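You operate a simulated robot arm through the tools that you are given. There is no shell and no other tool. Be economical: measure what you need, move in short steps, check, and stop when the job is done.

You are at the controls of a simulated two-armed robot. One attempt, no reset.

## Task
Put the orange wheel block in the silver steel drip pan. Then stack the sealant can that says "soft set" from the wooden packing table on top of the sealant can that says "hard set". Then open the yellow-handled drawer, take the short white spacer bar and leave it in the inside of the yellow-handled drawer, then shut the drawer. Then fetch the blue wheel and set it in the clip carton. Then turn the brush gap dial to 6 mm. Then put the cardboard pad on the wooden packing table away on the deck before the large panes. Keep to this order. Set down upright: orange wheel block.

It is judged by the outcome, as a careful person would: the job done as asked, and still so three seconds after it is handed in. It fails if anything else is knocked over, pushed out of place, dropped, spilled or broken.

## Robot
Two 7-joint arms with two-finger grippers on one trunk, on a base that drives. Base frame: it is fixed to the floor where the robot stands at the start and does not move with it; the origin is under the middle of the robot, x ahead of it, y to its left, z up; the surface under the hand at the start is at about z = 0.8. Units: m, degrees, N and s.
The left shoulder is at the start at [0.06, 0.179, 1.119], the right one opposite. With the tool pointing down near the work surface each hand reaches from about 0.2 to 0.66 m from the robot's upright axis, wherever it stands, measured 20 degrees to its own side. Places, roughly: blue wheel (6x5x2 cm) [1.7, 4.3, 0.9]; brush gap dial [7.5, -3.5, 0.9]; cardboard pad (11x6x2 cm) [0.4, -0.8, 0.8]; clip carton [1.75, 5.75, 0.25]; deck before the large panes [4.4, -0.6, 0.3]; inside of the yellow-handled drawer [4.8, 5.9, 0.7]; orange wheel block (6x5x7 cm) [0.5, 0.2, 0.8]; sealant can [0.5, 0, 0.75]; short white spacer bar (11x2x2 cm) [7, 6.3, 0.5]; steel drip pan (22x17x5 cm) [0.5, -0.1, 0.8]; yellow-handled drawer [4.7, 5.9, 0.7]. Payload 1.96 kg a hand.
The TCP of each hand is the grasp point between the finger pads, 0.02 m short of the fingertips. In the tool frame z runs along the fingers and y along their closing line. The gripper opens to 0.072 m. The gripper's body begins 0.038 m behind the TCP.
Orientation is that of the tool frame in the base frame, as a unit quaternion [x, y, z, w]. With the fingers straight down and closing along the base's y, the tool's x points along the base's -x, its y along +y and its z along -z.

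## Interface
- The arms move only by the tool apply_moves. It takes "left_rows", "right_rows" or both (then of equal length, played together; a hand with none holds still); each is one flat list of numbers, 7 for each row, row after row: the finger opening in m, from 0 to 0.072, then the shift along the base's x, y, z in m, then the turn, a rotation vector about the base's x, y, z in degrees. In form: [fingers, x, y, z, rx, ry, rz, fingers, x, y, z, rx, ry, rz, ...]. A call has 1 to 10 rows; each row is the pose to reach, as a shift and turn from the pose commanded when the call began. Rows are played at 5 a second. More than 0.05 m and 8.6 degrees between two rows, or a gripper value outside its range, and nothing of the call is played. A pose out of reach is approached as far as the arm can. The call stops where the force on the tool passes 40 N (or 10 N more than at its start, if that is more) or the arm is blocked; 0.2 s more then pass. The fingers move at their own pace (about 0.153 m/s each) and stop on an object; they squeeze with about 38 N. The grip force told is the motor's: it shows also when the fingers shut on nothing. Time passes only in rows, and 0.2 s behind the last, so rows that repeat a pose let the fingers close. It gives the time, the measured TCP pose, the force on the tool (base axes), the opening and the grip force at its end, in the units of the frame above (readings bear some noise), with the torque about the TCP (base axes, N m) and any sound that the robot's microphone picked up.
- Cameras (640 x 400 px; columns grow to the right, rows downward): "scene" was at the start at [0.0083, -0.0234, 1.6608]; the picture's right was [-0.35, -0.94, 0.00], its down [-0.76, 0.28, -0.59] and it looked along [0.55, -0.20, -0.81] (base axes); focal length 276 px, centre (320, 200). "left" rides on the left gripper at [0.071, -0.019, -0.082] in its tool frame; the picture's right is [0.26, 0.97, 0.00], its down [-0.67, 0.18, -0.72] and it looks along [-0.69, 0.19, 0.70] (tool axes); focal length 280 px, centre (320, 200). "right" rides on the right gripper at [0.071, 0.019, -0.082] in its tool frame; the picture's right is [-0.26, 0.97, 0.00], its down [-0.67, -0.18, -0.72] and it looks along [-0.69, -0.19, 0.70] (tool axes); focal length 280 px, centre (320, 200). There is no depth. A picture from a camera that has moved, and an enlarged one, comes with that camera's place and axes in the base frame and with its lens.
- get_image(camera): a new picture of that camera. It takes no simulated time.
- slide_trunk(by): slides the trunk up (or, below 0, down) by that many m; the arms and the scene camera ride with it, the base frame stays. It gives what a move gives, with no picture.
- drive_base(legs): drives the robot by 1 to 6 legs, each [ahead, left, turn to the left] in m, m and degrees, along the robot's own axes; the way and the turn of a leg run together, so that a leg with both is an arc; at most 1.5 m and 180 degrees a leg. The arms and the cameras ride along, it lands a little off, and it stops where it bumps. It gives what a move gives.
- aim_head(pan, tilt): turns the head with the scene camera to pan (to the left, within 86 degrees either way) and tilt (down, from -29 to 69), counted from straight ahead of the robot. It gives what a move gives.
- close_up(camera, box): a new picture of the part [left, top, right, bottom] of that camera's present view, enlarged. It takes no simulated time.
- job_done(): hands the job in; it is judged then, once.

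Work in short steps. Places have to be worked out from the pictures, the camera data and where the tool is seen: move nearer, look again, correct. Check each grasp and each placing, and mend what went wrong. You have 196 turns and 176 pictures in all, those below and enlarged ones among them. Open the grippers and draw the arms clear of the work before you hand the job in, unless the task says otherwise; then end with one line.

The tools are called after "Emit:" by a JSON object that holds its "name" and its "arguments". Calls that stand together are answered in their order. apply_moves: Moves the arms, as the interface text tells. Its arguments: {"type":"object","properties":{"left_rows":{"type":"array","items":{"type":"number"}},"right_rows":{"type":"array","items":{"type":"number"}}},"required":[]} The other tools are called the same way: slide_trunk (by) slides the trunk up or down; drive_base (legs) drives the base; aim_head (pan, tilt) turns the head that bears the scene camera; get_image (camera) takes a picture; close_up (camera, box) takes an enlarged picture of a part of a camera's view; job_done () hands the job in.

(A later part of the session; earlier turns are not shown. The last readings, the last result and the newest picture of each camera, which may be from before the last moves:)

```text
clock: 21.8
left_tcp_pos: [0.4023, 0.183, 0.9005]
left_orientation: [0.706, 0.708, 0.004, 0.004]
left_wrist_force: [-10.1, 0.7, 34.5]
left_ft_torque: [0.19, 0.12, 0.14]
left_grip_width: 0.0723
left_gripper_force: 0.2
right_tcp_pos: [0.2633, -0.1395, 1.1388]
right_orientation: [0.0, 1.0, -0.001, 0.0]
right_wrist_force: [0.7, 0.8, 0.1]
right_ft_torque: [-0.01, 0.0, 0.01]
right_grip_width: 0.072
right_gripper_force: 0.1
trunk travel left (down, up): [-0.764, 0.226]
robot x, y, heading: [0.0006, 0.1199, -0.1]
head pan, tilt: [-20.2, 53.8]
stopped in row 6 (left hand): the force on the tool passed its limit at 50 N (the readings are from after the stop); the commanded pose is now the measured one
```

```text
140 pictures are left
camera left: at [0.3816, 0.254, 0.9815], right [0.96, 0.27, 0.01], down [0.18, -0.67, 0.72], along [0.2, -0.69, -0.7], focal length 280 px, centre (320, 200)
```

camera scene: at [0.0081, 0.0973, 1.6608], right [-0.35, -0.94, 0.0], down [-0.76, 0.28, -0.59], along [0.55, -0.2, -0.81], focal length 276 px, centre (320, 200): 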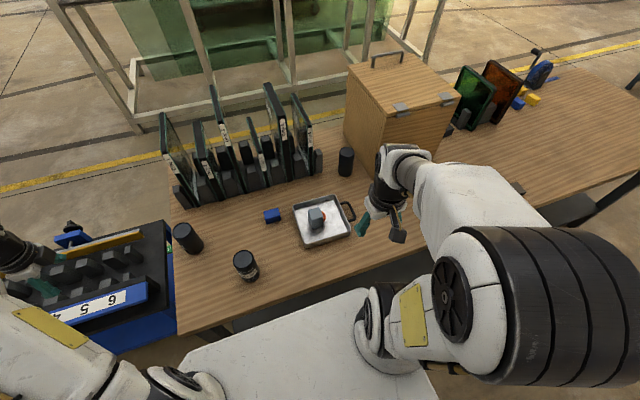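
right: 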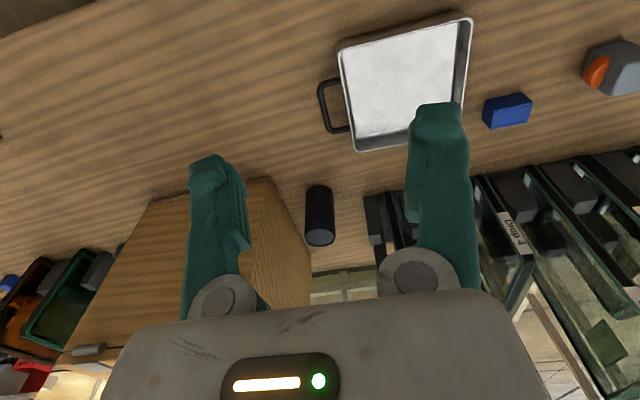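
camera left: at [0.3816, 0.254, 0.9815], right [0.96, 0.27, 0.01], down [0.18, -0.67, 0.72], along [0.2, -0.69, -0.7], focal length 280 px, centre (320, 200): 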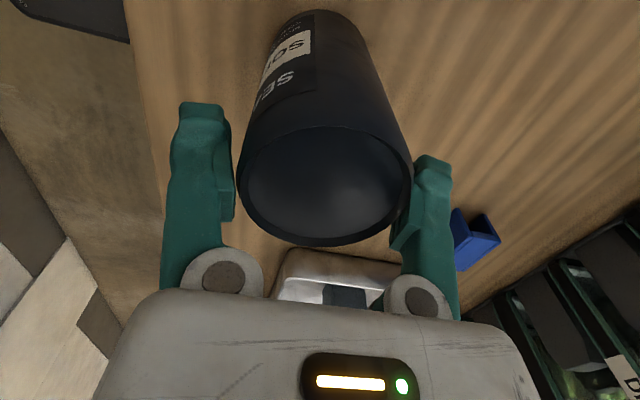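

Again a stop near z 0.90, probably finger flank against the can. The grip at 0.906 was firm, so I rise 7 mm, centre at y≈0.187 and grip there.

Emit:
{"name": "apply_moves", "arguments": {"left_rows": [0.072, 0, 0, 0.007, 0, 0, 0, 0.072, 0, 0.004, 0.007, 0, 0, 0, 0.04, 0, 0.004, 0.007, 0, 0, 0, 0.04, 0, 0.004, 0.007, 0, 0, 0, 0.04, 0, 0.004, 0.007, 0, 0, 0]}}

Emit:
{"name": "get_image", "arguments": {"camera": "left"}}

```text
clock: 23.0
left_tcp_pos: [0.4062, 0.1862, 0.9035]
left_orientation: [0.707, 0.708, 0.003, 0.003]
left_wrist_force: [-0.2, 0.5, 0.0]
left_ft_torque: [-0.03, -0.02, 0.02]
left_grip_width: 0.0681
left_gripper_force: 38.4
right_tcp_pos: [0.2661, -0.1371, 1.1372]
right_orientation: [0.0, 1.0, 0.0, -0.001]
right_wrist_force: [-0.1, 0.0, -0.5]
right_ft_torque: [-0.03, 0.0, 0.04]
right_grip_width: 0.0719
right_gripper_force: 0.2
trunk travel left (down, up): [-0.764, 0.226]
robot x, y, heading: [-0.0015, 0.1238, 0.3]
head pan, tilt: [-20.2, 53.8]
```

```text
139 pictures are left
camera left: at [0.3846, 0.2581, 0.9853], right [0.96, 0.27, 0.01], down [0.18, -0.67, 0.72], along [0.2, -0.69, -0.7], focal length 280 px, centre (320, 200)
```

left: 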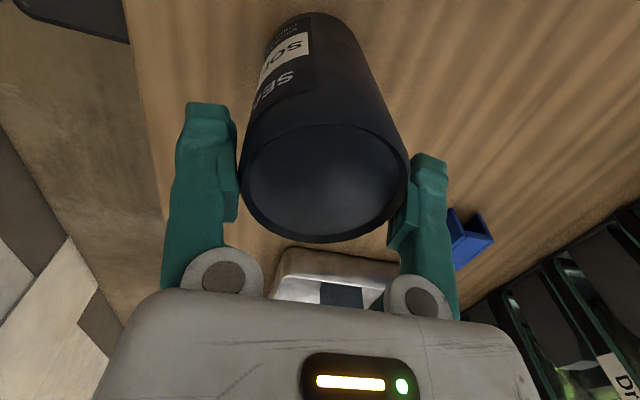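

Firm grip at 6.8 cm. I lift 3 cm and check that it holds straight.

Emit:
{"name": "apply_moves", "arguments": {"left_rows": [0.04, 0, 0, 0.015, 0, 0, 0, 0.04, 0, 0, 0.035, 0, 0, 0, 0.04, 0, 0, 0.035, 0, 0, 0]}}

Emit:
{"name": "get_image", "arguments": {"camera": "left"}}

Emit:
{"name": "close_up", "arguments": {"camera": "scene", "box": [150, 190, 310, 290]}}

```text
clock: 23.8
left_tcp_pos: [0.4051, 0.1869, 0.937]
left_orientation: [0.706, 0.708, 0.003, 0.003]
left_wrist_force: [-0.6, -0.1, -4.0]
left_ft_torque: [-0.01, -0.02, -0.02]
left_grip_width: 0.0686
left_gripper_force: 37.9
right_tcp_pos: [0.2662, -0.1387, 1.1371]
right_orientation: [0.0, 1.0, 0.0, 0.0]
right_wrist_force: [0.0, -0.2, -0.5]
right_ft_torque: [0.03, 0.03, 0.01]
right_grip_width: 0.0719
right_gripper_force: 0.1
trunk travel left (down, up): [-0.764, 0.226]
robot x, y, heading: [0.0007, 0.1206, 0.0]
head pan, tilt: [-20.2, 53.8]
```

```text
138 pictures are left
camera left: at [0.385, 0.2593, 1.0207], right [0.96, 0.27, 0.01], down [0.18, -0.67, 0.72], along [0.2, -0.69, -0.7], focal length 280 px, centre (320, 200)
```

left: 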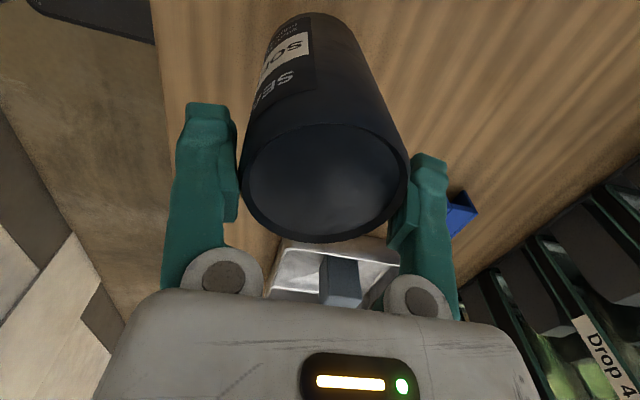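

```text
4.00 times, centred on (230, 240) of scene
camera zoom: at [0.0093, 0.0982, 1.6608], right [-0.35, -0.94, 0.0], down [-0.76, 0.28, -0.59], along [0.55, -0.2, -0.81], focal length 1105 px, centre (680, 40)
```

zoom: 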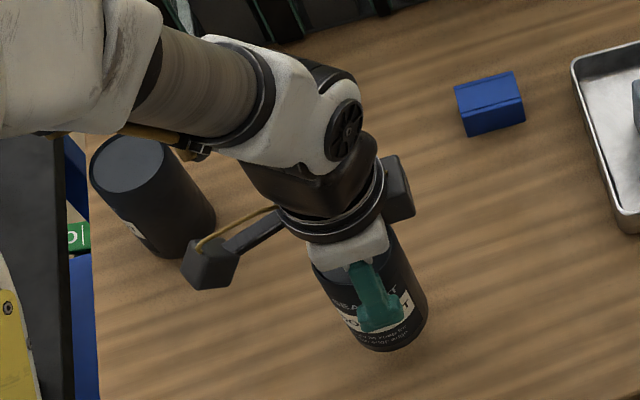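

Held firmly (about 0.4 kg). With the scene-camera bias corrected, I place the hard-set can at ≈[0.567, 0.350]. I rise to z 1.08 and carry the can over it.

Emit:
{"name": "apply_moves", "arguments": {"left_rows": [0.04, 0, 0, 0.045, 0, 0, 0, 0.04, 0, 0, 0.09, 0, 0, 0, 0.04, 0, 0, 0.135, 0, 0, 0, 0.04, 0.025, 0.025, 0.145, 0, 0, 0, 0.04, 0.055, 0.055, 0.145, 0, 0, 0, 0.04, 0.085, 0.085, 0.145, 0, 0, 0, 0.04, 0.115, 0.115, 0.145, 0, 0, 0, 0.04, 0.145, 0.145, 0.145, 0, 0, 0, 0.04, 0.16, 0.164, 0.145, 0, 0, 0, 0.04, 0.16, 0.164, 0.145, 0, 0, 0]}}

Emit:
{"name": "get_image", "arguments": {"camera": "left"}}

Emit:
{"name": "close_up", "arguments": {"camera": "scene", "box": [120, 170, 280, 270]}}

```text
clock: 26.0
left_tcp_pos: [0.5206, 0.302, 1.0856]
left_orientation: [0.705, 0.709, 0.004, 0.004]
left_wrist_force: [0.3, 0.3, -4.6]
left_ft_torque: [0.01, 0.02, 0.01]
left_grip_width: 0.0683
left_gripper_force: 37.8
left hand out of reach, approached as far as the arm can: row 8, 9, 10
right_tcp_pos: [0.2673, -0.1385, 1.136]
right_orientation: [-0.001, 1.0, 0.0, -0.001]
right_wrist_force: [0.2, 0.8, -1.2]
right_ft_torque: [0.01, 0.02, 0.02]
right_grip_width: 0.072
right_gripper_force: 0.0
trunk travel left (down, up): [-0.764, 0.226]
robot x, y, heading: [0.0012, 0.1226, -0.1]
head pan, tilt: [-20.2, 53.8]
```

```text
136 pictures are left
camera left: at [0.4995, 0.3734, 1.1664], right [0.96, 0.27, 0.01], down [0.18, -0.67, 0.72], along [0.2, -0.69, -0.7], focal length 280 px, centre (320, 200)
```

left: 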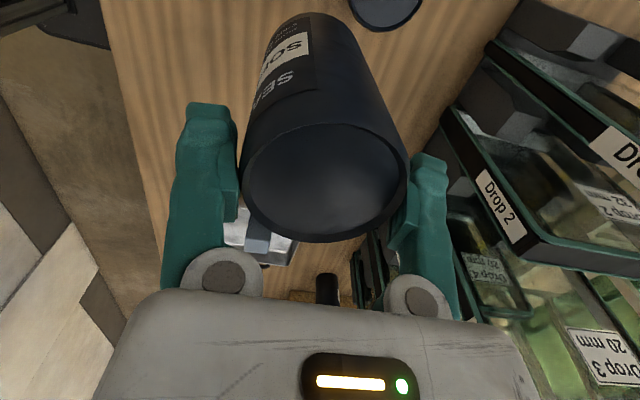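

```text
4.00 times, centred on (200, 220) of scene
camera zoom: at [0.0094, 0.0984, 1.6608], right [-0.35, -0.94, 0.0], down [-0.76, 0.28, -0.59], along [0.55, -0.2, -0.81], focal length 1105 px, centre (800, 120)
```

zoom: 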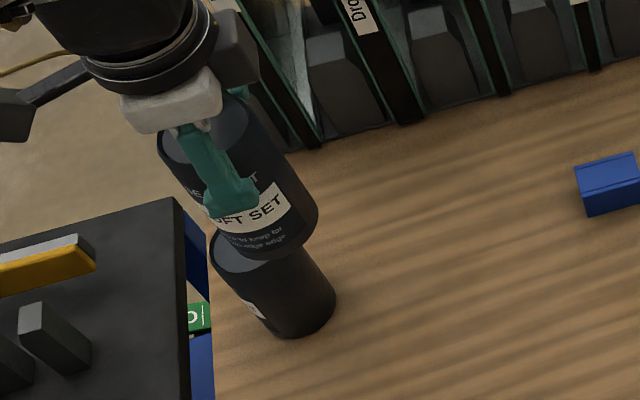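

The arm reaches its limit at this height. Raising the trunk gives more reach; up 0.15 m.

Emit:
{"name": "slide_trunk", "arguments": {"by": 0.15}}

Emit:
{"name": "apply_moves", "arguments": {"left_rows": [0.04, 0, 0, -0.04, 0, 0, 0, 0.04, 0, 0, -0.08, 0, 0, 0, 0.04, 0, 0, -0.12, 0, 0, 0, 0.04, 0, 0, -0.145, 0, 0, 0]}}

```text
clock: 27.8
left_tcp_pos: [0.5194, 0.3028, 1.2352]
left_orientation: [0.706, 0.708, 0.005, 0.004]
left_wrist_force: [-0.2, -0.1, -4.7]
left_ft_torque: [-0.02, -0.02, -0.02]
left_grip_width: 0.0677
left_gripper_force: 37.6
right_tcp_pos: [0.2669, -0.1383, 1.2875]
right_orientation: [0.0, 1.0, 0.0, -0.001]
right_wrist_force: [0.4, 0.5, 0.1]
right_ft_torque: [-0.03, 0.0, -0.01]
right_grip_width: 0.0719
right_gripper_force: 0.1
trunk travel left (down, up): [-0.914, 0.076]
robot x, y, heading: [-0.002, 0.1211, 0.0]
head pan, tilt: [-20.2, 53.8]
```

```text
clock: 28.8
left_tcp_pos: [0.5202, 0.3008, 1.0892]
left_orientation: [0.705, 0.709, 0.004, 0.004]
left_wrist_force: [0.5, -0.6, -4.3]
left_ft_torque: [-0.01, -0.01, 0.02]
left_grip_width: 0.0678
left_gripper_force: 37.9
right_tcp_pos: [0.2675, -0.1382, 1.2853]
right_orientation: [0.0, 1.0, 0.0, 0.0]
right_wrist_force: [0.8, 0.8, -0.9]
right_ft_torque: [-0.02, 0.0, -0.01]
right_grip_width: 0.0716
right_gripper_force: 0.0
trunk travel left (down, up): [-0.914, 0.076]
robot x, y, heading: [-0.0051, 0.1222, -0.1]
head pan, tilt: [-20.2, 53.8]
```

Now the remaining +0.045, +0.049.

Emit:
{"name": "apply_moves", "arguments": {"left_rows": [0.04, 0.02, 0.022, 0, 0, 0, 0, 0.04, 0.045, 0.049, 0, 0, 0, 0, 0.04, 0.045, 0.049, 0, 0, 0, 0]}}

Emit:
{"name": "get_image", "arguments": {"camera": "left"}}

Emit:
{"name": "close_up", "arguments": {"camera": "scene", "box": [120, 170, 280, 270]}}

```text
clock: 29.6
left_tcp_pos: [0.5631, 0.3506, 1.0921]
left_orientation: [0.706, 0.708, 0.003, 0.004]
left_wrist_force: [-0.2, -0.4, -2.8]
left_ft_torque: [0.0, -0.01, 0.02]
left_grip_width: 0.0678
left_gripper_force: 38.0
right_tcp_pos: [0.2664, -0.1387, 1.286]
right_orientation: [0.0, 1.0, 0.001, 0.0]
right_wrist_force: [-0.7, 0.3, 0.1]
right_ft_torque: [0.02, -0.01, -0.01]
right_grip_width: 0.0718
right_gripper_force: 0.1
trunk travel left (down, up): [-0.914, 0.076]
robot x, y, heading: [0.0009, 0.1257, 0.1]
head pan, tilt: [-20.2, 53.8]
```

```text
134 pictures are left
camera left: at [0.5426, 0.4206, 1.1736], right [0.96, 0.27, 0.01], down [0.18, -0.67, 0.72], along [0.2, -0.69, -0.7], focal length 280 px, centre (320, 200)
```

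left: 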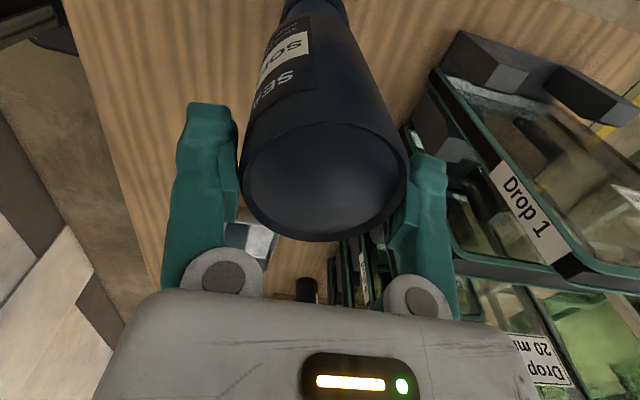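

```text
4.00 times, centred on (200, 220) of scene
camera zoom: at [0.0081, 0.0974, 1.8108], right [-0.35, -0.94, 0.0], down [-0.76, 0.28, -0.59], along [0.55, -0.2, -0.81], focal length 1105 px, centre (800, 120)
```

zoom: 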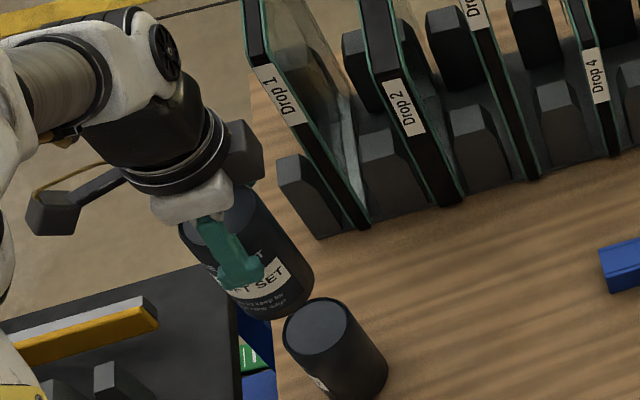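

Comparing views, the hard-set can's axis is nearer [0.560, 0.346]. I adjust slightly and lower 4 cm, staying above contact, then compare again.

Emit:
{"name": "apply_moves", "arguments": {"left_rows": [0.04, -0.004, -0.005, -0.02, 0, 0, 0, 0.04, -0.004, -0.005, -0.035, 0, 0, 0, 0.04, -0.004, -0.005, -0.035, 0, 0, 0]}}

Emit:
{"name": "get_image", "arguments": {"camera": "left"}}

Emit:
{"name": "close_up", "arguments": {"camera": "scene", "box": [150, 205, 246, 265]}}

```text
clock: 30.4
left_tcp_pos: [0.5593, 0.3457, 1.0554]
left_orientation: [0.706, 0.708, 0.004, 0.004]
left_wrist_force: [-0.3, 0.4, -3.8]
left_ft_torque: [0.0, 0.0, -0.01]
left_grip_width: 0.0677
left_gripper_force: 37.6
right_tcp_pos: [0.2659, -0.1381, 1.2877]
right_orientation: [0.0, 1.0, 0.0, -0.001]
right_wrist_force: [-0.2, -0.2, -0.2]
right_ft_torque: [-0.03, 0.0, 0.02]
right_grip_width: 0.072
right_gripper_force: 0.1
trunk travel left (down, up): [-0.914, 0.076]
robot x, y, heading: [0.0013, 0.1209, 0.1]
head pan, tilt: [-20.2, 53.8]
```

```text
132 pictures are left
camera left: at [0.539, 0.4173, 1.1371], right [0.96, 0.27, 0.01], down [0.18, -0.67, 0.72], along [0.2, -0.69, -0.7], focal length 280 px, centre (320, 200)
```

left: 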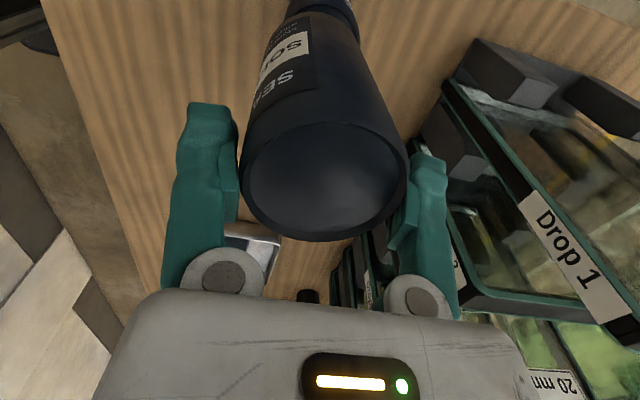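

```text
6.67 times, centred on (198, 235) of scene
camera zoom: at [0.0086, 0.0985, 1.8108], right [-0.35, -0.94, 0.0], down [-0.76, 0.28, -0.59], along [0.55, -0.2, -0.81], focal length 1841 px, centre (1133, -33)
```

zoom: 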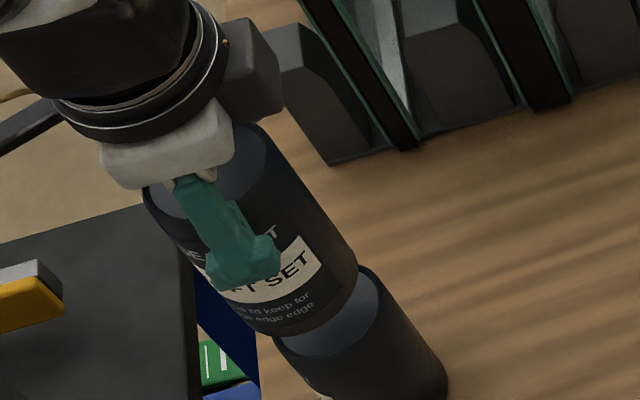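

Combining both views, the residual offset is about (+0.002, −0.006) with a gap near 3 cm. I correct and lower 2 cm.

Emit:
{"name": "apply_moves", "arguments": {"left_rows": [0.04, 0.002, -0.006, 0, 0, 0, 0, 0.04, 0.002, -0.006, -0.018, 0, 0, 0, 0.04, 0.002, -0.006, -0.018, 0, 0, 0]}}

Emit:
{"name": "close_up", "arguments": {"camera": "left", "box": [240, 0, 400, 100]}}

Emit:
{"name": "close_up", "arguments": {"camera": "scene", "box": [150, 205, 246, 265]}}

```text
clock: 31.1
left_tcp_pos: [0.5628, 0.3401, 1.0384]
left_orientation: [0.706, 0.709, 0.004, 0.003]
left_wrist_force: [0.2, -0.4, -3.8]
left_ft_torque: [-0.01, -0.03, 0.01]
left_grip_width: 0.0674
left_gripper_force: 37.8
right_tcp_pos: [0.2664, -0.1371, 1.2858]
right_orientation: [0.0, 1.0, 0.0, 0.0]
right_wrist_force: [-0.1, 0.4, -0.3]
right_ft_torque: [0.0, -0.04, 0.0]
right_grip_width: 0.0722
right_gripper_force: 0.1
trunk travel left (down, up): [-0.914, 0.076]
robot x, y, heading: [-0.0009, 0.1183, 0.2]
head pan, tilt: [-20.2, 53.8]
```

```text
4.00 times, centred on (320, 50) of left
camera zoom: at [0.542, 0.4113, 1.1193], right [0.96, 0.27, 0.01], down [0.18, -0.67, 0.72], along [0.2, -0.69, -0.7], focal length 1122 px, centre (320, 800)
```

zoom: 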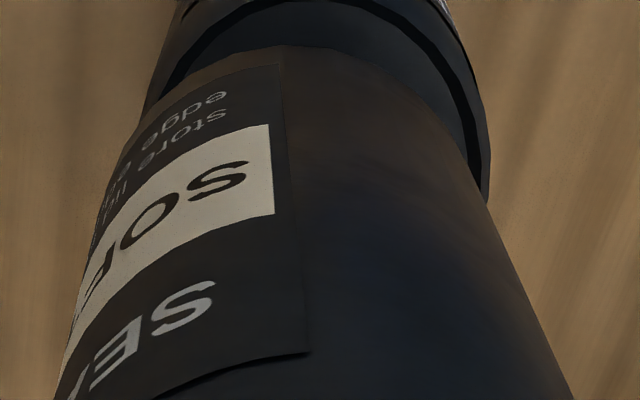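

```text
6.67 times, centred on (198, 235) of scene
camera zoom: at [0.0091, 0.0988, 1.8108], right [-0.35, -0.94, 0.0], down [-0.76, 0.28, -0.59], along [0.55, -0.2, -0.81], focal length 1841 px, centre (1133, -33)
```

zoom: 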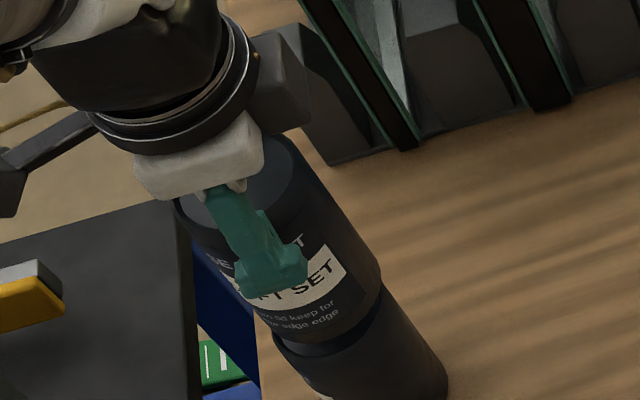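

Only a few mm off: shift (+0.003, +0.003) and lower in small steps until contact.

Emit:
{"name": "apply_moves", "arguments": {"left_rows": [0.04, 0.003, 0.003, 0, 0, 0, 0, 0.04, 0.003, 0.003, -0.005, 0, 0, 0, 0.04, 0.003, 0.003, -0.009, 0, 0, 0, 0.04, 0.003, 0.003, -0.009, 0, 0, 0]}}

Emit:
{"name": "close_up", "arguments": {"camera": "scene", "box": [150, 205, 246, 265]}}

```text
clock: 32.1
left_tcp_pos: [0.5657, 0.3435, 1.0284]
left_orientation: [0.706, 0.708, 0.004, 0.004]
left_wrist_force: [0.1, -1.1, -4.1]
left_ft_torque: [-0.03, 0.02, 0.0]
left_grip_width: 0.0671
left_gripper_force: 37.9
right_tcp_pos: [0.2665, -0.139, 1.2867]
right_orientation: [0.0, 1.0, 0.001, -0.001]
right_wrist_force: [-0.4, -0.1, 0.4]
right_ft_torque: [-0.02, 0.01, 0.01]
right_grip_width: 0.0721
right_gripper_force: 0.1
trunk travel left (down, up): [-0.914, 0.076]
robot x, y, heading: [-0.0002, 0.1217, 0.1]
head pan, tilt: [-20.2, 53.8]
```

```text
6.67 times, centred on (198, 235) of scene
camera zoom: at [0.0092, 0.0987, 1.8108], right [-0.35, -0.94, 0.0], down [-0.76, 0.28, -0.59], along [0.55, -0.2, -0.81], focal length 1841 px, centre (1133, -33)
```

zoom: 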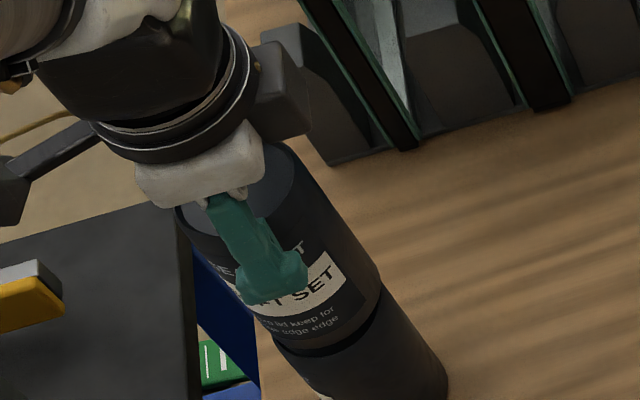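

Nearly touching. Continue down 3 mm at a time.

Emit:
{"name": "apply_moves", "arguments": {"left_rows": [0.04, 0, 0, -0.003, 0, 0, 0, 0.04, 0, 0, -0.006, 0, 0, 0, 0.04, 0, 0, -0.006, 0, 0, 0]}}

```text
clock: 33.0
left_tcp_pos: [0.5658, 0.3426, 1.0225]
left_orientation: [0.706, 0.708, 0.004, 0.003]
left_wrist_force: [0.5, -1.0, -4.1]
left_ft_torque: [-0.03, -0.01, 0.01]
left_grip_width: 0.067
left_gripper_force: 37.6
right_tcp_pos: [0.2654, -0.1381, 1.2874]
right_orientation: [0.0, 1.0, 0.0, -0.001]
right_wrist_force: [-0.5, 0.1, -0.2]
right_ft_torque: [-0.02, 0.02, -0.04]
right_grip_width: 0.0719
right_gripper_force: 0.0
trunk travel left (down, up): [-0.914, 0.076]
robot x, y, heading: [-0.0034, 0.1224, -0.0]
head pan, tilt: [-20.2, 53.8]
```

Emit:
{"name": "apply_moves", "arguments": {"left_rows": [0.04, 0, 0, -0.002, 0, 0, 0, 0.04, 0, 0, -0.004, 0, 0, 0, 0.04, 0, 0, -0.004, 0, 0, 0]}}

Emit:
{"name": "close_up", "arguments": {"camera": "scene", "box": [150, 205, 246, 265]}}

Emit:
{"name": "close_up", "arguments": {"camera": "left", "box": [240, 0, 400, 100]}}

```text
clock: 33.8
left_tcp_pos: [0.5654, 0.3432, 1.02]
left_orientation: [0.706, 0.708, 0.005, 0.005]
left_wrist_force: [0.5, 2.1, 17.5]
left_ft_torque: [0.54, -0.56, 0.02]
left_grip_width: 0.0672
left_gripper_force: 38.0
right_tcp_pos: [0.2638, -0.138, 1.2882]
right_orientation: [0.0, 1.0, 0.001, 0.001]
right_wrist_force: [0.6, 0.9, 1.1]
right_ft_torque: [0.04, 0.05, 0.0]
right_grip_width: 0.072
right_gripper_force: 0.1
trunk travel left (down, up): [-0.914, 0.076]
robot x, y, heading: [0.0019, 0.1205, 0.2]
head pan, tilt: [-20.2, 53.8]
```

```text
6.67 times, centred on (198, 235) of scene
camera zoom: at [0.005, 0.0973, 1.8111], right [-0.35, -0.94, 0.0], down [-0.76, 0.28, -0.59], along [0.56, -0.2, -0.81], focal length 1841 px, centre (1133, -33)
```

zoom: 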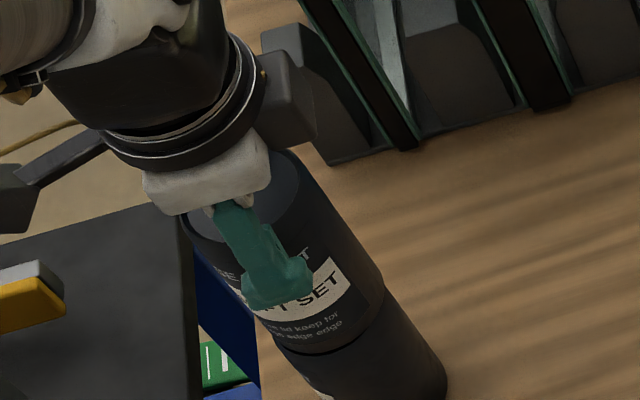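

```text
4.00 times, centred on (320, 50) of left
camera zoom: at [0.5439, 0.4142, 1.1023], right [0.96, 0.27, 0.02], down [0.17, -0.67, 0.72], along [0.2, -0.69, -0.7], focal length 1122 px, centre (320, 800)
```

zoom: 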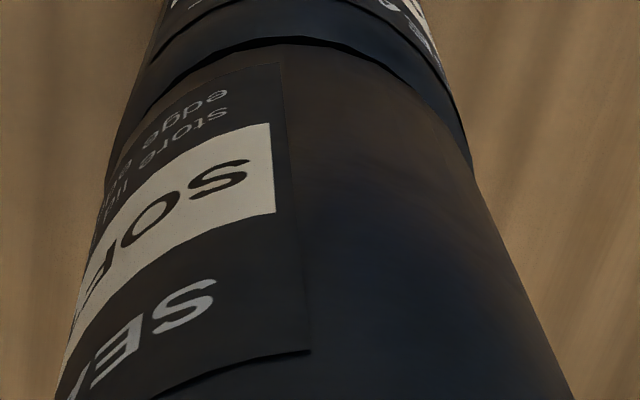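

Contact felt, and both views show the cans aligned within a couple of mm. I ease off 1.5 mm and open the fingers gradually.

Emit:
{"name": "apply_moves", "arguments": {"left_rows": [0.04, 0, 0, 0.0015, 0, 0, 0, 0.068, 0, 0, 0.0015, 0, 0, 0, 0.07, 0, 0, 0.0015, 0, 0, 0, 0.072, 0, 0, 0.0015, 0, 0, 0, 0.072, 0, 0, 0.0015, 0, 0, 0, 0.072, 0, 0, 0.0015, 0, 0, 0]}}

Emit:
{"name": "get_image", "arguments": {"camera": "left"}}

Emit:
{"name": "close_up", "arguments": {"camera": "scene", "box": [150, 205, 246, 265]}}

```text
clock: 35.1
left_tcp_pos: [0.5666, 0.3431, 1.0202]
left_orientation: [0.706, 0.708, 0.004, 0.004]
left_wrist_force: [-1.5, 0.1, -0.2]
left_ft_torque: [0.02, 0.0, 0.01]
left_grip_width: 0.072
left_gripper_force: 0.0
right_tcp_pos: [0.2653, -0.1383, 1.2866]
right_orientation: [0.0, 1.0, -0.001, 0.0]
right_wrist_force: [-0.4, 0.1, 0.2]
right_ft_torque: [0.01, -0.03, -0.01]
right_grip_width: 0.0722
right_gripper_force: 0.0
trunk travel left (down, up): [-0.914, 0.076]
robot x, y, heading: [0.0035, 0.1225, 0.2]
head pan, tilt: [-20.2, 53.8]
```

```text
125 pictures are left
camera left: at [0.5448, 0.4142, 1.1013], right [0.96, 0.27, 0.01], down [0.18, -0.67, 0.72], along [0.2, -0.69, -0.7], focal length 280 px, centre (320, 200)
```

left: 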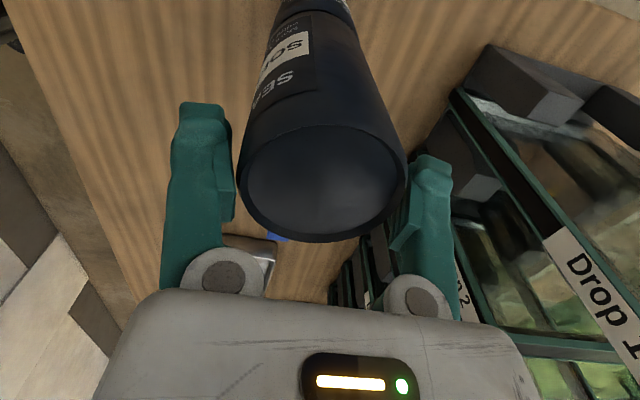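

```text
6.67 times, centred on (198, 235) of scene
camera zoom: at [0.0081, 0.0983, 1.8108], right [-0.35, -0.94, 0.0], down [-0.76, 0.28, -0.59], along [0.55, -0.2, -0.81], focal length 1841 px, centre (1133, -33)
```

zoom: 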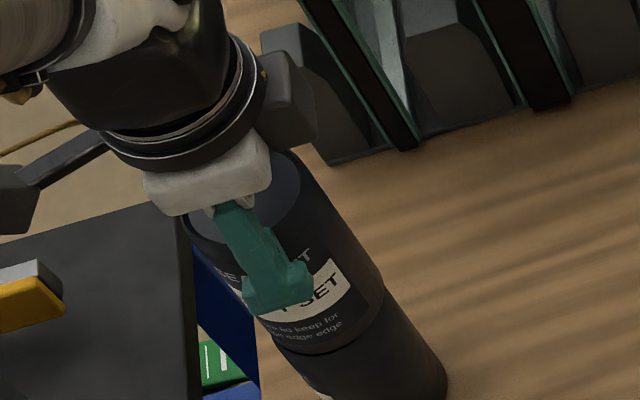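

Released; slight touch on the −x finger (Fx −1.5), so I shift −1.5 mm in x and rise straight in small steps.

Emit:
{"name": "apply_moves", "arguments": {"left_rows": [0.072, -0.0015, 0, 0, 0, 0, 0, 0.072, -0.0015, 0, 0.008, 0, 0, 0, 0.072, -0.0015, 0, 0.02, 0, 0, 0, 0.072, -0.0015, 0, 0.035, 0, 0, 0, 0.072, -0.0015, 0, 0.06, 0, 0, 0, 0.072, -0.0015, 0, 0.1, 0, 0, 0]}}

Emit:
{"name": "get_image", "arguments": {"camera": "left"}}

Emit:
{"name": "get_image", "arguments": {"camera": "scene"}}

```text
clock: 36.5
left_tcp_pos: [0.5652, 0.3415, 1.1192]
left_orientation: [0.706, 0.709, 0.004, 0.004]
left_wrist_force: [-0.3, 0.6, 0.8]
left_ft_torque: [-0.01, -0.02, 0.02]
left_grip_width: 0.0721
left_gripper_force: 0.0
right_tcp_pos: [0.2642, -0.1387, 1.2864]
right_orientation: [0.0, 1.0, 0.002, 0.0]
right_wrist_force: [0.7, -0.2, 0.1]
right_ft_torque: [0.02, 0.01, -0.01]
right_grip_width: 0.0722
right_gripper_force: 0.0
trunk travel left (down, up): [-0.914, 0.076]
robot x, y, heading: [0.0008, 0.1251, -0.0]
head pan, tilt: [-20.2, 53.8]
```

```text
123 pictures are left
camera left: at [0.5439, 0.4129, 1.2012], right [0.96, 0.27, 0.01], down [0.18, -0.67, 0.72], along [0.2, -0.69, -0.7], focal length 280 px, centre (320, 200)
```

left: 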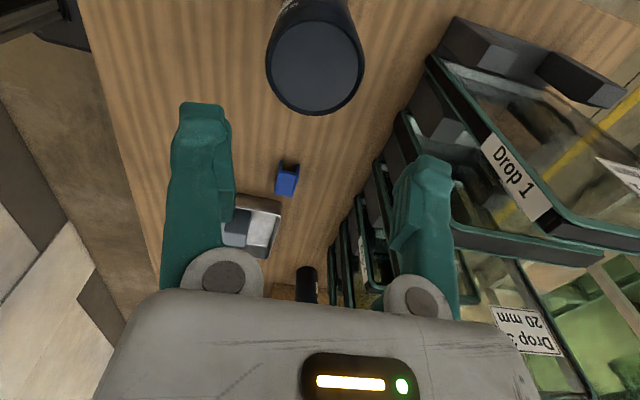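

```text
122 pictures are left
camera scene: at [0.0071, 0.0978, 1.8108], right [-0.35, -0.94, 0.0], down [-0.76, 0.28, -0.59], along [0.55, -0.2, -0.81], focal length 276 px, centre (320, 200)
```

scene: 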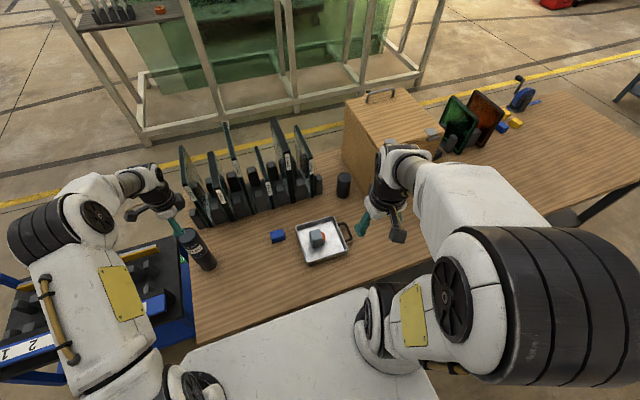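

The stack stands. I retract the left hand toward the body, and look around for the route.

Emit:
{"name": "apply_moves", "arguments": {"left_rows": [0.072, -0.03, 0, 0.03, 0, 0, 0, 0.072, -0.07, 0, 0.05, 0, 0, 0, 0.072, -0.11, -0.01, 0.07, 0, 0, 0, 0.072, -0.155, -0.02, 0.08, 0, 0, 0, 0.072, -0.2, -0.03, 0.09, 0, 0, 0, 0.072, -0.24, -0.04, 0.1, 0, 0, 0, 0.072, -0.27, -0.05, 0.1, 0, 0, 0]}}

Emit:
{"name": "aim_head", "arguments": {"pan": 60, "tilt": 20}}

Emit:
{"name": "get_image", "arguments": {"camera": "scene"}}

Emit:
{"name": "aim_head", "arguments": {"pan": 0, "tilt": 15}}

Emit:
{"name": "get_image", "arguments": {"camera": "scene"}}

```text
clock: 38.1
left_tcp_pos: [0.294, 0.2934, 1.2223]
left_orientation: [0.706, 0.708, 0.003, 0.004]
left_wrist_force: [-0.6, -1.0, -0.3]
left_ft_torque: [-0.04, -0.03, 0.02]
left_grip_width: 0.0719
left_gripper_force: 0.0
left hand out of reach, approached as far as the arm can: row 7
right_tcp_pos: [0.2635, -0.1388, 1.2863]
right_orientation: [0.0, 1.0, 0.002, 0.001]
right_wrist_force: [0.0, 0.6, 0.8]
right_ft_torque: [-0.03, -0.04, 0.0]
right_grip_width: 0.072
right_gripper_force: 0.0
trunk travel left (down, up): [-0.914, 0.076]
robot x, y, heading: [0.0016, 0.1216, -0.4]
head pan, tilt: [-20.2, 53.8]
```

```text
clock: 39.7
left_tcp_pos: [0.2953, 0.2936, 1.2199]
left_orientation: [0.706, 0.708, 0.003, 0.003]
left_wrist_force: [-0.5, 1.0, -0.2]
left_ft_torque: [-0.02, 0.01, 0.01]
left_grip_width: 0.0721
left_gripper_force: 0.1
right_tcp_pos: [0.2661, -0.138, 1.2871]
right_orientation: [0.001, 1.0, 0.001, -0.001]
right_wrist_force: [0.3, -0.7, 0.1]
right_ft_torque: [-0.02, -0.02, 0.0]
right_grip_width: 0.0718
right_gripper_force: 0.1
trunk travel left (down, up): [-0.914, 0.076]
robot x, y, heading: [0.0004, 0.1198, 0.0]
head pan, tilt: [60.0, 20.0]
```

```text
121 pictures are left
camera scene: at [-0.0137, 0.2042, 1.8614], right [0.87, -0.5, 0.0], down [-0.17, -0.3, -0.94], along [0.47, 0.81, -0.34], focal length 276 px, centre (320, 200)
```

scene: 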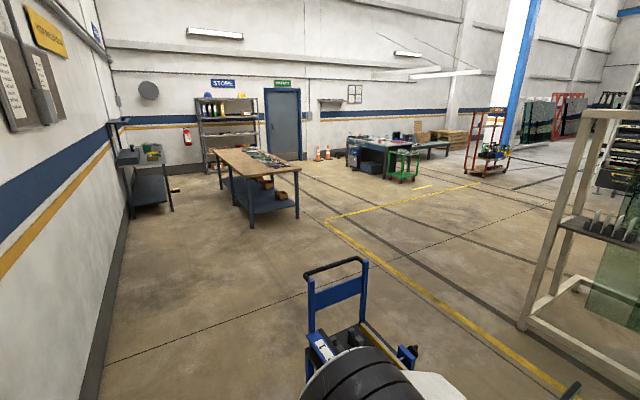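

```text
clock: 41.0
left_tcp_pos: [0.296, 0.2936, 1.2196]
left_orientation: [0.706, 0.708, 0.004, 0.003]
left_wrist_force: [-1.0, -0.6, 0.9]
left_ft_torque: [0.03, 0.0, -0.03]
left_grip_width: 0.0721
left_gripper_force: 0.0
right_tcp_pos: [0.2659, -0.1376, 1.287]
right_orientation: [0.0, 1.0, 0.0, -0.001]
right_wrist_force: [-0.9, 0.4, 0.0]
right_ft_torque: [-0.01, 0.03, 0.01]
right_grip_width: 0.072
right_gripper_force: 0.0
trunk travel left (down, up): [-0.914, 0.076]
robot x, y, heading: [-0.0007, 0.1193, -0.0]
head pan, tilt: [0.0, 15.0]
```

```text
120 pictures are left
camera scene: at [0.033, 0.1237, 1.8696], right [0.0, -1.0, 0.0], down [-0.26, 0.0, -0.97], along [0.97, 0.0, -0.26], focal length 276 px, centre (320, 200)
```

scene: 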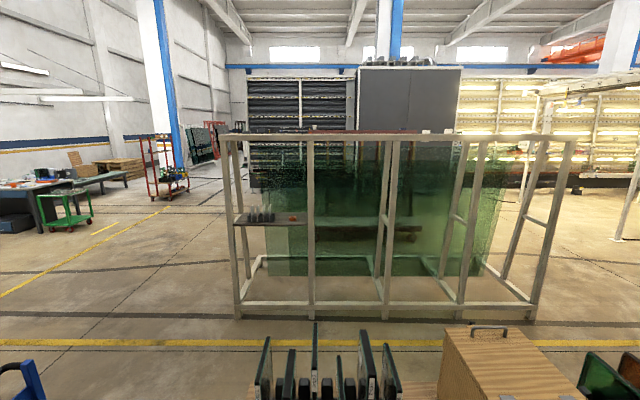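

The wall is about x = −0.7 behind; a trolley stands to the left of the table. I back off 0.2 m, slide left past it, then drive diagonally into the open floor and look toward the workbench.

Emit:
{"name": "drive_base", "arguments": {"legs": [[-0.2, 0, 0], [0, 1.4, 0], [0, 0.7, 0], [1.3, 0.5, 0], [1.2, 0.6, 0], [0.5, 0.7, 45]]}}

Emit:
{"name": "get_image", "arguments": {"camera": "scene"}}

```text
clock: 69.9
left_tcp_pos: [2.6755, 4.456, 1.2211]
left_orientation: [0.388, 0.921, 0.005, 0.003]
left_wrist_force: [-0.3, -0.1, 0.5]
left_ft_torque: [-0.04, 0.0, -0.01]
left_grip_width: 0.0718
left_gripper_force: 0.0
right_tcp_pos: [2.955, 4.1245, 1.2869]
right_orientation: [-0.375, 0.927, 0.001, -0.001]
right_wrist_force: [0.4, -0.1, -0.4]
right_ft_torque: [0.03, -0.04, 0.0]
right_grip_width: 0.072
right_gripper_force: 0.0
trunk travel left (down, up): [-0.914, 0.076]
robot x, y, heading: [2.5829, 4.1257, 44.3]
head pan, tilt: [0.0, 15.0]
cut short: leg 6
```

```text
119 pictures are left
camera scene: at [2.6061, 4.1511, 1.8696], right [0.7, -0.72, 0.0], down [-0.19, -0.18, -0.97], along [0.69, 0.67, -0.26], focal length 276 px, centre (320, 200)
```

scene: 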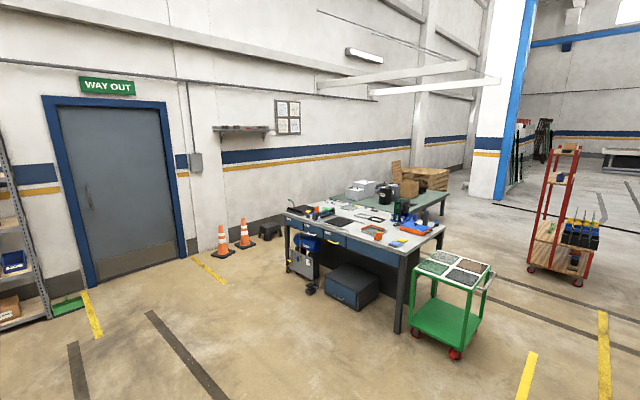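

Leg 6 ended early; I check what's near on the left, and enlarge the bench.

Emit:
{"name": "close_up", "arguments": {"camera": "scene", "box": [260, 150, 500, 350]}}

Emit:
{"name": "aim_head", "arguments": {"pan": 80, "tilt": 45}}

Emit:
{"name": "get_image", "arguments": {"camera": "scene"}}

```text
2.00 times, centred on (380, 250) of scene
camera zoom: at [2.6061, 4.1511, 1.8696], right [0.7, -0.72, 0.0], down [-0.19, -0.18, -0.97], along [0.69, 0.67, -0.26], focal length 552 px, centre (200, 100)
```

zoom: 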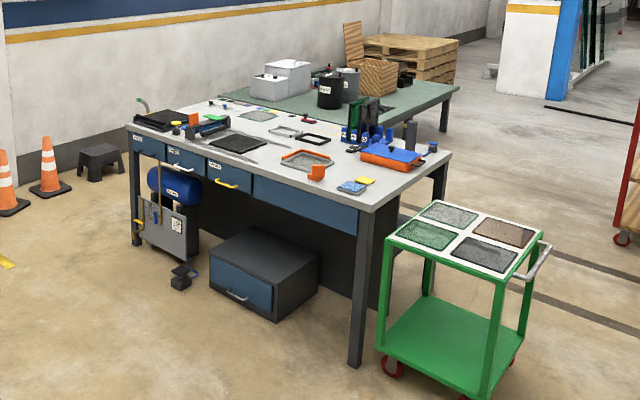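

```text
clock: 71.5
left_tcp_pos: [2.6747, 4.4554, 1.2204]
left_orientation: [0.389, 0.921, 0.004, 0.001]
left_wrist_force: [-0.5, -0.5, 0.1]
left_ft_torque: [0.0, 0.0, 0.01]
left_grip_width: 0.072
left_gripper_force: 0.0
right_tcp_pos: [2.9533, 4.1246, 1.2868]
right_orientation: [-0.376, 0.927, 0.0, -0.001]
right_wrist_force: [0.2, 0.2, 0.1]
right_ft_torque: [0.0, 0.0, 0.03]
right_grip_width: 0.072
right_gripper_force: 0.0
trunk travel left (down, up): [-0.914, 0.076]
robot x, y, heading: [2.5809, 4.1279, 44.1]
head pan, tilt: [80.0, 45.0]
```

```text
117 pictures are left
camera scene: at [2.4933, 4.1547, 1.8228], right [0.83, 0.56, 0.0], down [0.4, -0.59, -0.71], along [-0.4, 0.59, -0.71], focal length 276 px, centre (320, 200)
```

scene: 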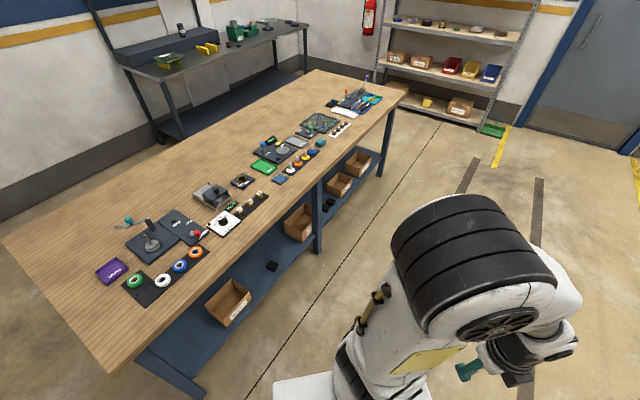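

The bench's front faces −x at about x≈4.56, and the yellow handle is near [4.61, 5.90, 0.7]. I turn to heading 0 and drive to about [3.8, 5.9].

Emit:
{"name": "drive_base", "arguments": {"legs": [[0.2, -0.2, -44.2], [0.5, 0, 0], [0.25, 0.9, 0], [0.2, 0.87, 0]]}}

Emit:
{"name": "aim_head", "arguments": {"pan": 0, "tilt": 45}}

Emit:
{"name": "get_image", "arguments": {"camera": "scene"}}

```text
clock: 85.2
left_tcp_pos: [4.0797, 5.9614, 1.2205]
left_orientation: [0.707, 0.707, 0.003, 0.004]
left_wrist_force: [-0.2, 0.1, -0.8]
left_ft_torque: [-0.01, -0.01, 0.01]
left_grip_width: 0.0721
left_gripper_force: 0.0
right_tcp_pos: [4.0463, 5.5303, 1.2867]
right_orientation: [0.003, 1.0, 0.001, 0.0]
right_wrist_force: [0.5, 0.1, 0.2]
right_ft_torque: [0.06, 0.02, -0.01]
right_grip_width: 0.072
right_gripper_force: 0.2
trunk travel left (down, up): [-0.914, 0.076]
robot x, y, heading: [3.7838, 5.7948, -0.4]
head pan, tilt: [80.0, 45.0]
```

```text
clock: 86.8
left_tcp_pos: [4.0799, 5.9618, 1.2203]
left_orientation: [0.708, 0.706, 0.003, 0.004]
left_wrist_force: [0.8, -0.4, 0.2]
left_ft_torque: [-0.03, 0.06, 0.02]
left_grip_width: 0.0718
left_gripper_force: 0.1
right_tcp_pos: [4.0468, 5.531, 1.2873]
right_orientation: [0.003, 1.0, -0.001, -0.001]
right_wrist_force: [-0.1, -0.4, -0.1]
right_ft_torque: [-0.02, 0.01, -0.01]
right_grip_width: 0.0721
right_gripper_force: 0.1
trunk travel left (down, up): [-0.914, 0.076]
robot x, y, heading: [3.7835, 5.7914, -0.5]
head pan, tilt: [0.0, 45.0]
```

```text
116 pictures are left
camera scene: at [3.8039, 5.7942, 1.8228], right [-0.01, -1.0, 0.0], down [-0.71, 0.0, -0.71], along [0.71, 0.0, -0.71], focal length 276 px, centre (320, 200)
```

scene: 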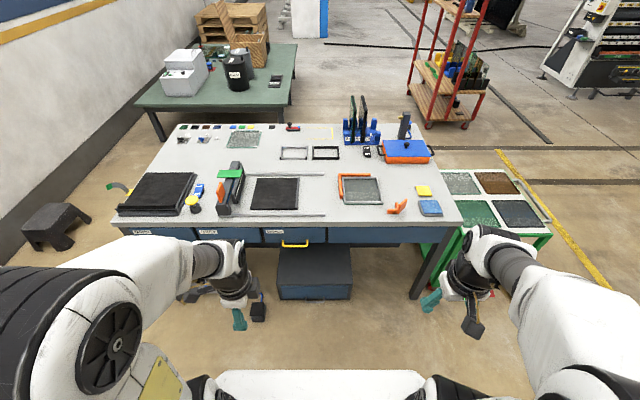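

Emit:
{"name": "close_up", "arguments": {"camera": "scene", "box": [230, 210, 390, 310]}}

Emit:
{"name": "close_up", "arguments": {"camera": "scene", "box": [130, 0, 530, 200]}}

```text
4.00 times, centred on (310, 260) of scene
camera zoom: at [3.8039, 5.7942, 1.8228], right [-0.01, -1.0, 0.0], down [-0.71, 0.0, -0.71], along [0.71, 0.0, -0.71], focal length 1105 px, centre (360, -40)
```

zoom: 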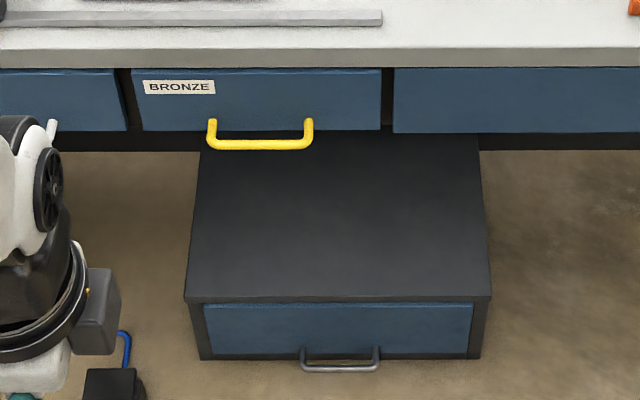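

```text
1.60 times, centred on (330, 100) of scene
camera zoom: at [3.8039, 5.7942, 1.8228], right [-0.01, -1.0, 0.0], down [-0.71, 0.0, -0.71], along [0.71, 0.0, -0.71], focal length 442 px, centre (304, 360)
```

zoom: 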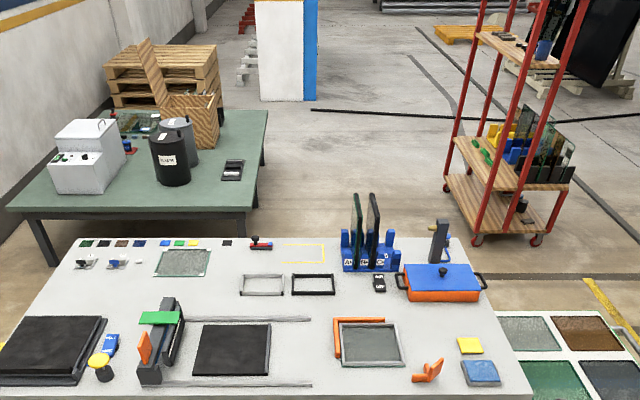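

Yellow-handled drawer ("BRONZE"), handle bar about 12 cm long near [4.606, 5.916]. I turn the left tool to point forward (fingers closing vertically), extending it while rotating.

Emit:
{"name": "apply_moves", "arguments": {"left_rows": [0.072, 0.02, 0, 0, 0, -8.5, 0, 0.072, 0.04, 0, 0, 0, -17, 0, 0.072, 0.06, 0, 0, 0, -25.5, 0, 0.072, 0.08, 0, 0, 0, -34, 0, 0.072, 0.1, -0.005, 0, 0, -42.5, 0, 0.072, 0.12, -0.01, 0, 0, -51, 0, 0.072, 0.14, -0.015, 0, 0, -59.5, 0, 0.072, 0.16, -0.02, 0, 0, -68, 0, 0.072, 0.18, -0.025, 0, 0, -76.5, 0, 0.072, 0.2, -0.03, 0, 0, -85, 0]}}

Emit:
{"name": "get_image", "arguments": {"camera": "scene"}}

```text
clock: 89.0
left_tcp_pos: [4.2809, 5.9324, 1.2196]
left_orientation: [0.52, 0.519, 0.481, 0.479]
left_wrist_force: [-0.1, -0.2, -0.5]
left_ft_torque: [0.0, -0.01, 0.02]
left_grip_width: 0.0719
left_gripper_force: 0.0
left hand out of reach, approached as far as the arm can: row 1, 2, 3, 4, 5, 6, 7
right_tcp_pos: [4.0483, 5.531, 1.2869]
right_orientation: [0.002, 1.0, 0.0, 0.0]
right_wrist_force: [-0.2, -0.4, -0.2]
right_ft_torque: [0.0, 0.0, 0.02]
right_grip_width: 0.072
right_gripper_force: 0.0
trunk travel left (down, up): [-0.914, 0.076]
robot x, y, heading: [3.783, 5.7913, -0.2]
head pan, tilt: [0.0, 45.0]
```

```text
113 pictures are left
camera scene: at [3.8057, 5.7941, 1.8228], right [-0.01, -1.0, 0.0], down [-0.71, 0.0, -0.71], along [0.71, 0.0, -0.71], focal length 276 px, centre (320, 200)
```

scene: 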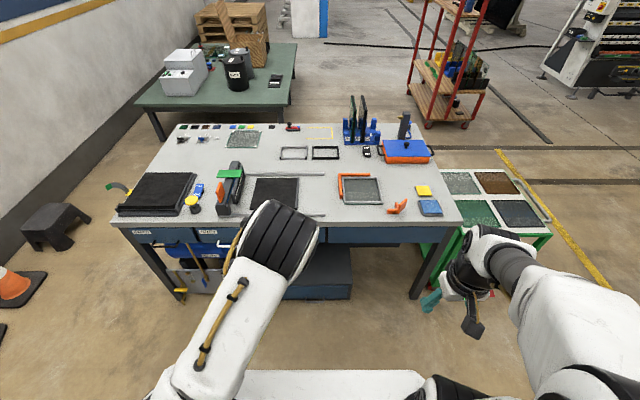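

Tool now nearly horizontal. Lower the trunk by 0.45 m (hands are still clear in front of the bench), finish the rotation and look through the left camera.

Emit:
{"name": "slide_trunk", "arguments": {"by": -0.45}}

Emit:
{"name": "apply_moves", "arguments": {"left_rows": [0.072, 0, -0.01, -0.02, 0, -4.7, 0, 0.072, 0, -0.015, -0.02, 0, -4.7, 0]}}

Emit:
{"name": "get_image", "arguments": {"camera": "left"}}

Emit:
{"name": "get_image", "arguments": {"camera": "scene"}}

```text
refused: -0.45 is not a number from -0.4 to 0.4
```

```text
clock: 89.5
left_tcp_pos: [4.2784, 5.9181, 1.2005]
left_orientation: [0.5, 0.498, 0.501, 0.501]
left_wrist_force: [0.1, 0.3, 0.2]
left_ft_torque: [0.01, 0.0, 0.0]
left_grip_width: 0.0722
left_gripper_force: 0.1
right_tcp_pos: [4.0475, 5.5306, 1.287]
right_orientation: [0.003, 1.0, 0.001, -0.001]
right_wrist_force: [0.1, 0.3, -0.7]
right_ft_torque: [-0.01, -0.01, 0.01]
right_grip_width: 0.072
right_gripper_force: 0.0
trunk travel left (down, up): [-0.914, 0.076]
robot x, y, heading: [3.7815, 5.7928, -0.3]
head pan, tilt: [0.0, 45.0]
```

```text
112 pictures are left
camera left: at [4.1974, 5.9883, 1.1805], right [-0.01, 0.26, 0.97], down [-0.72, -0.67, 0.18], along [0.7, -0.69, 0.19], focal length 280 px, centre (320, 200)
```

left: 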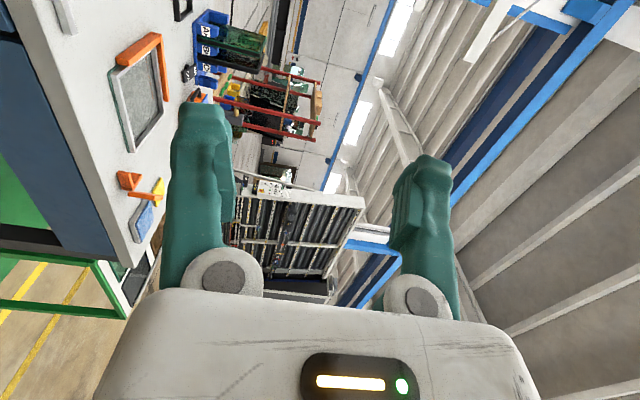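

```text
111 pictures are left
camera scene: at [3.8043, 5.794, 1.8228], right [-0.01, -1.0, 0.0], down [-0.71, 0.0, -0.71], along [0.71, 0.0, -0.71], focal length 276 px, centre (320, 200)
```

scene: 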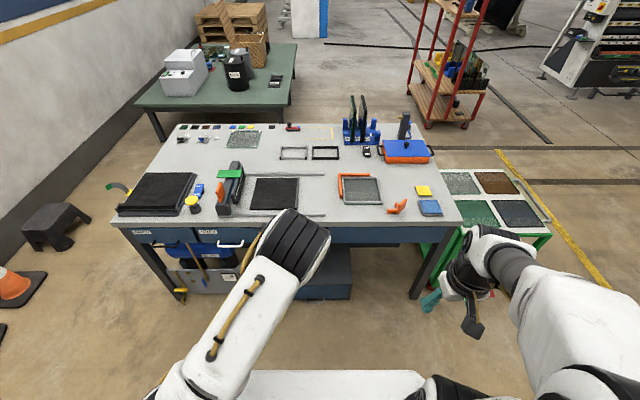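

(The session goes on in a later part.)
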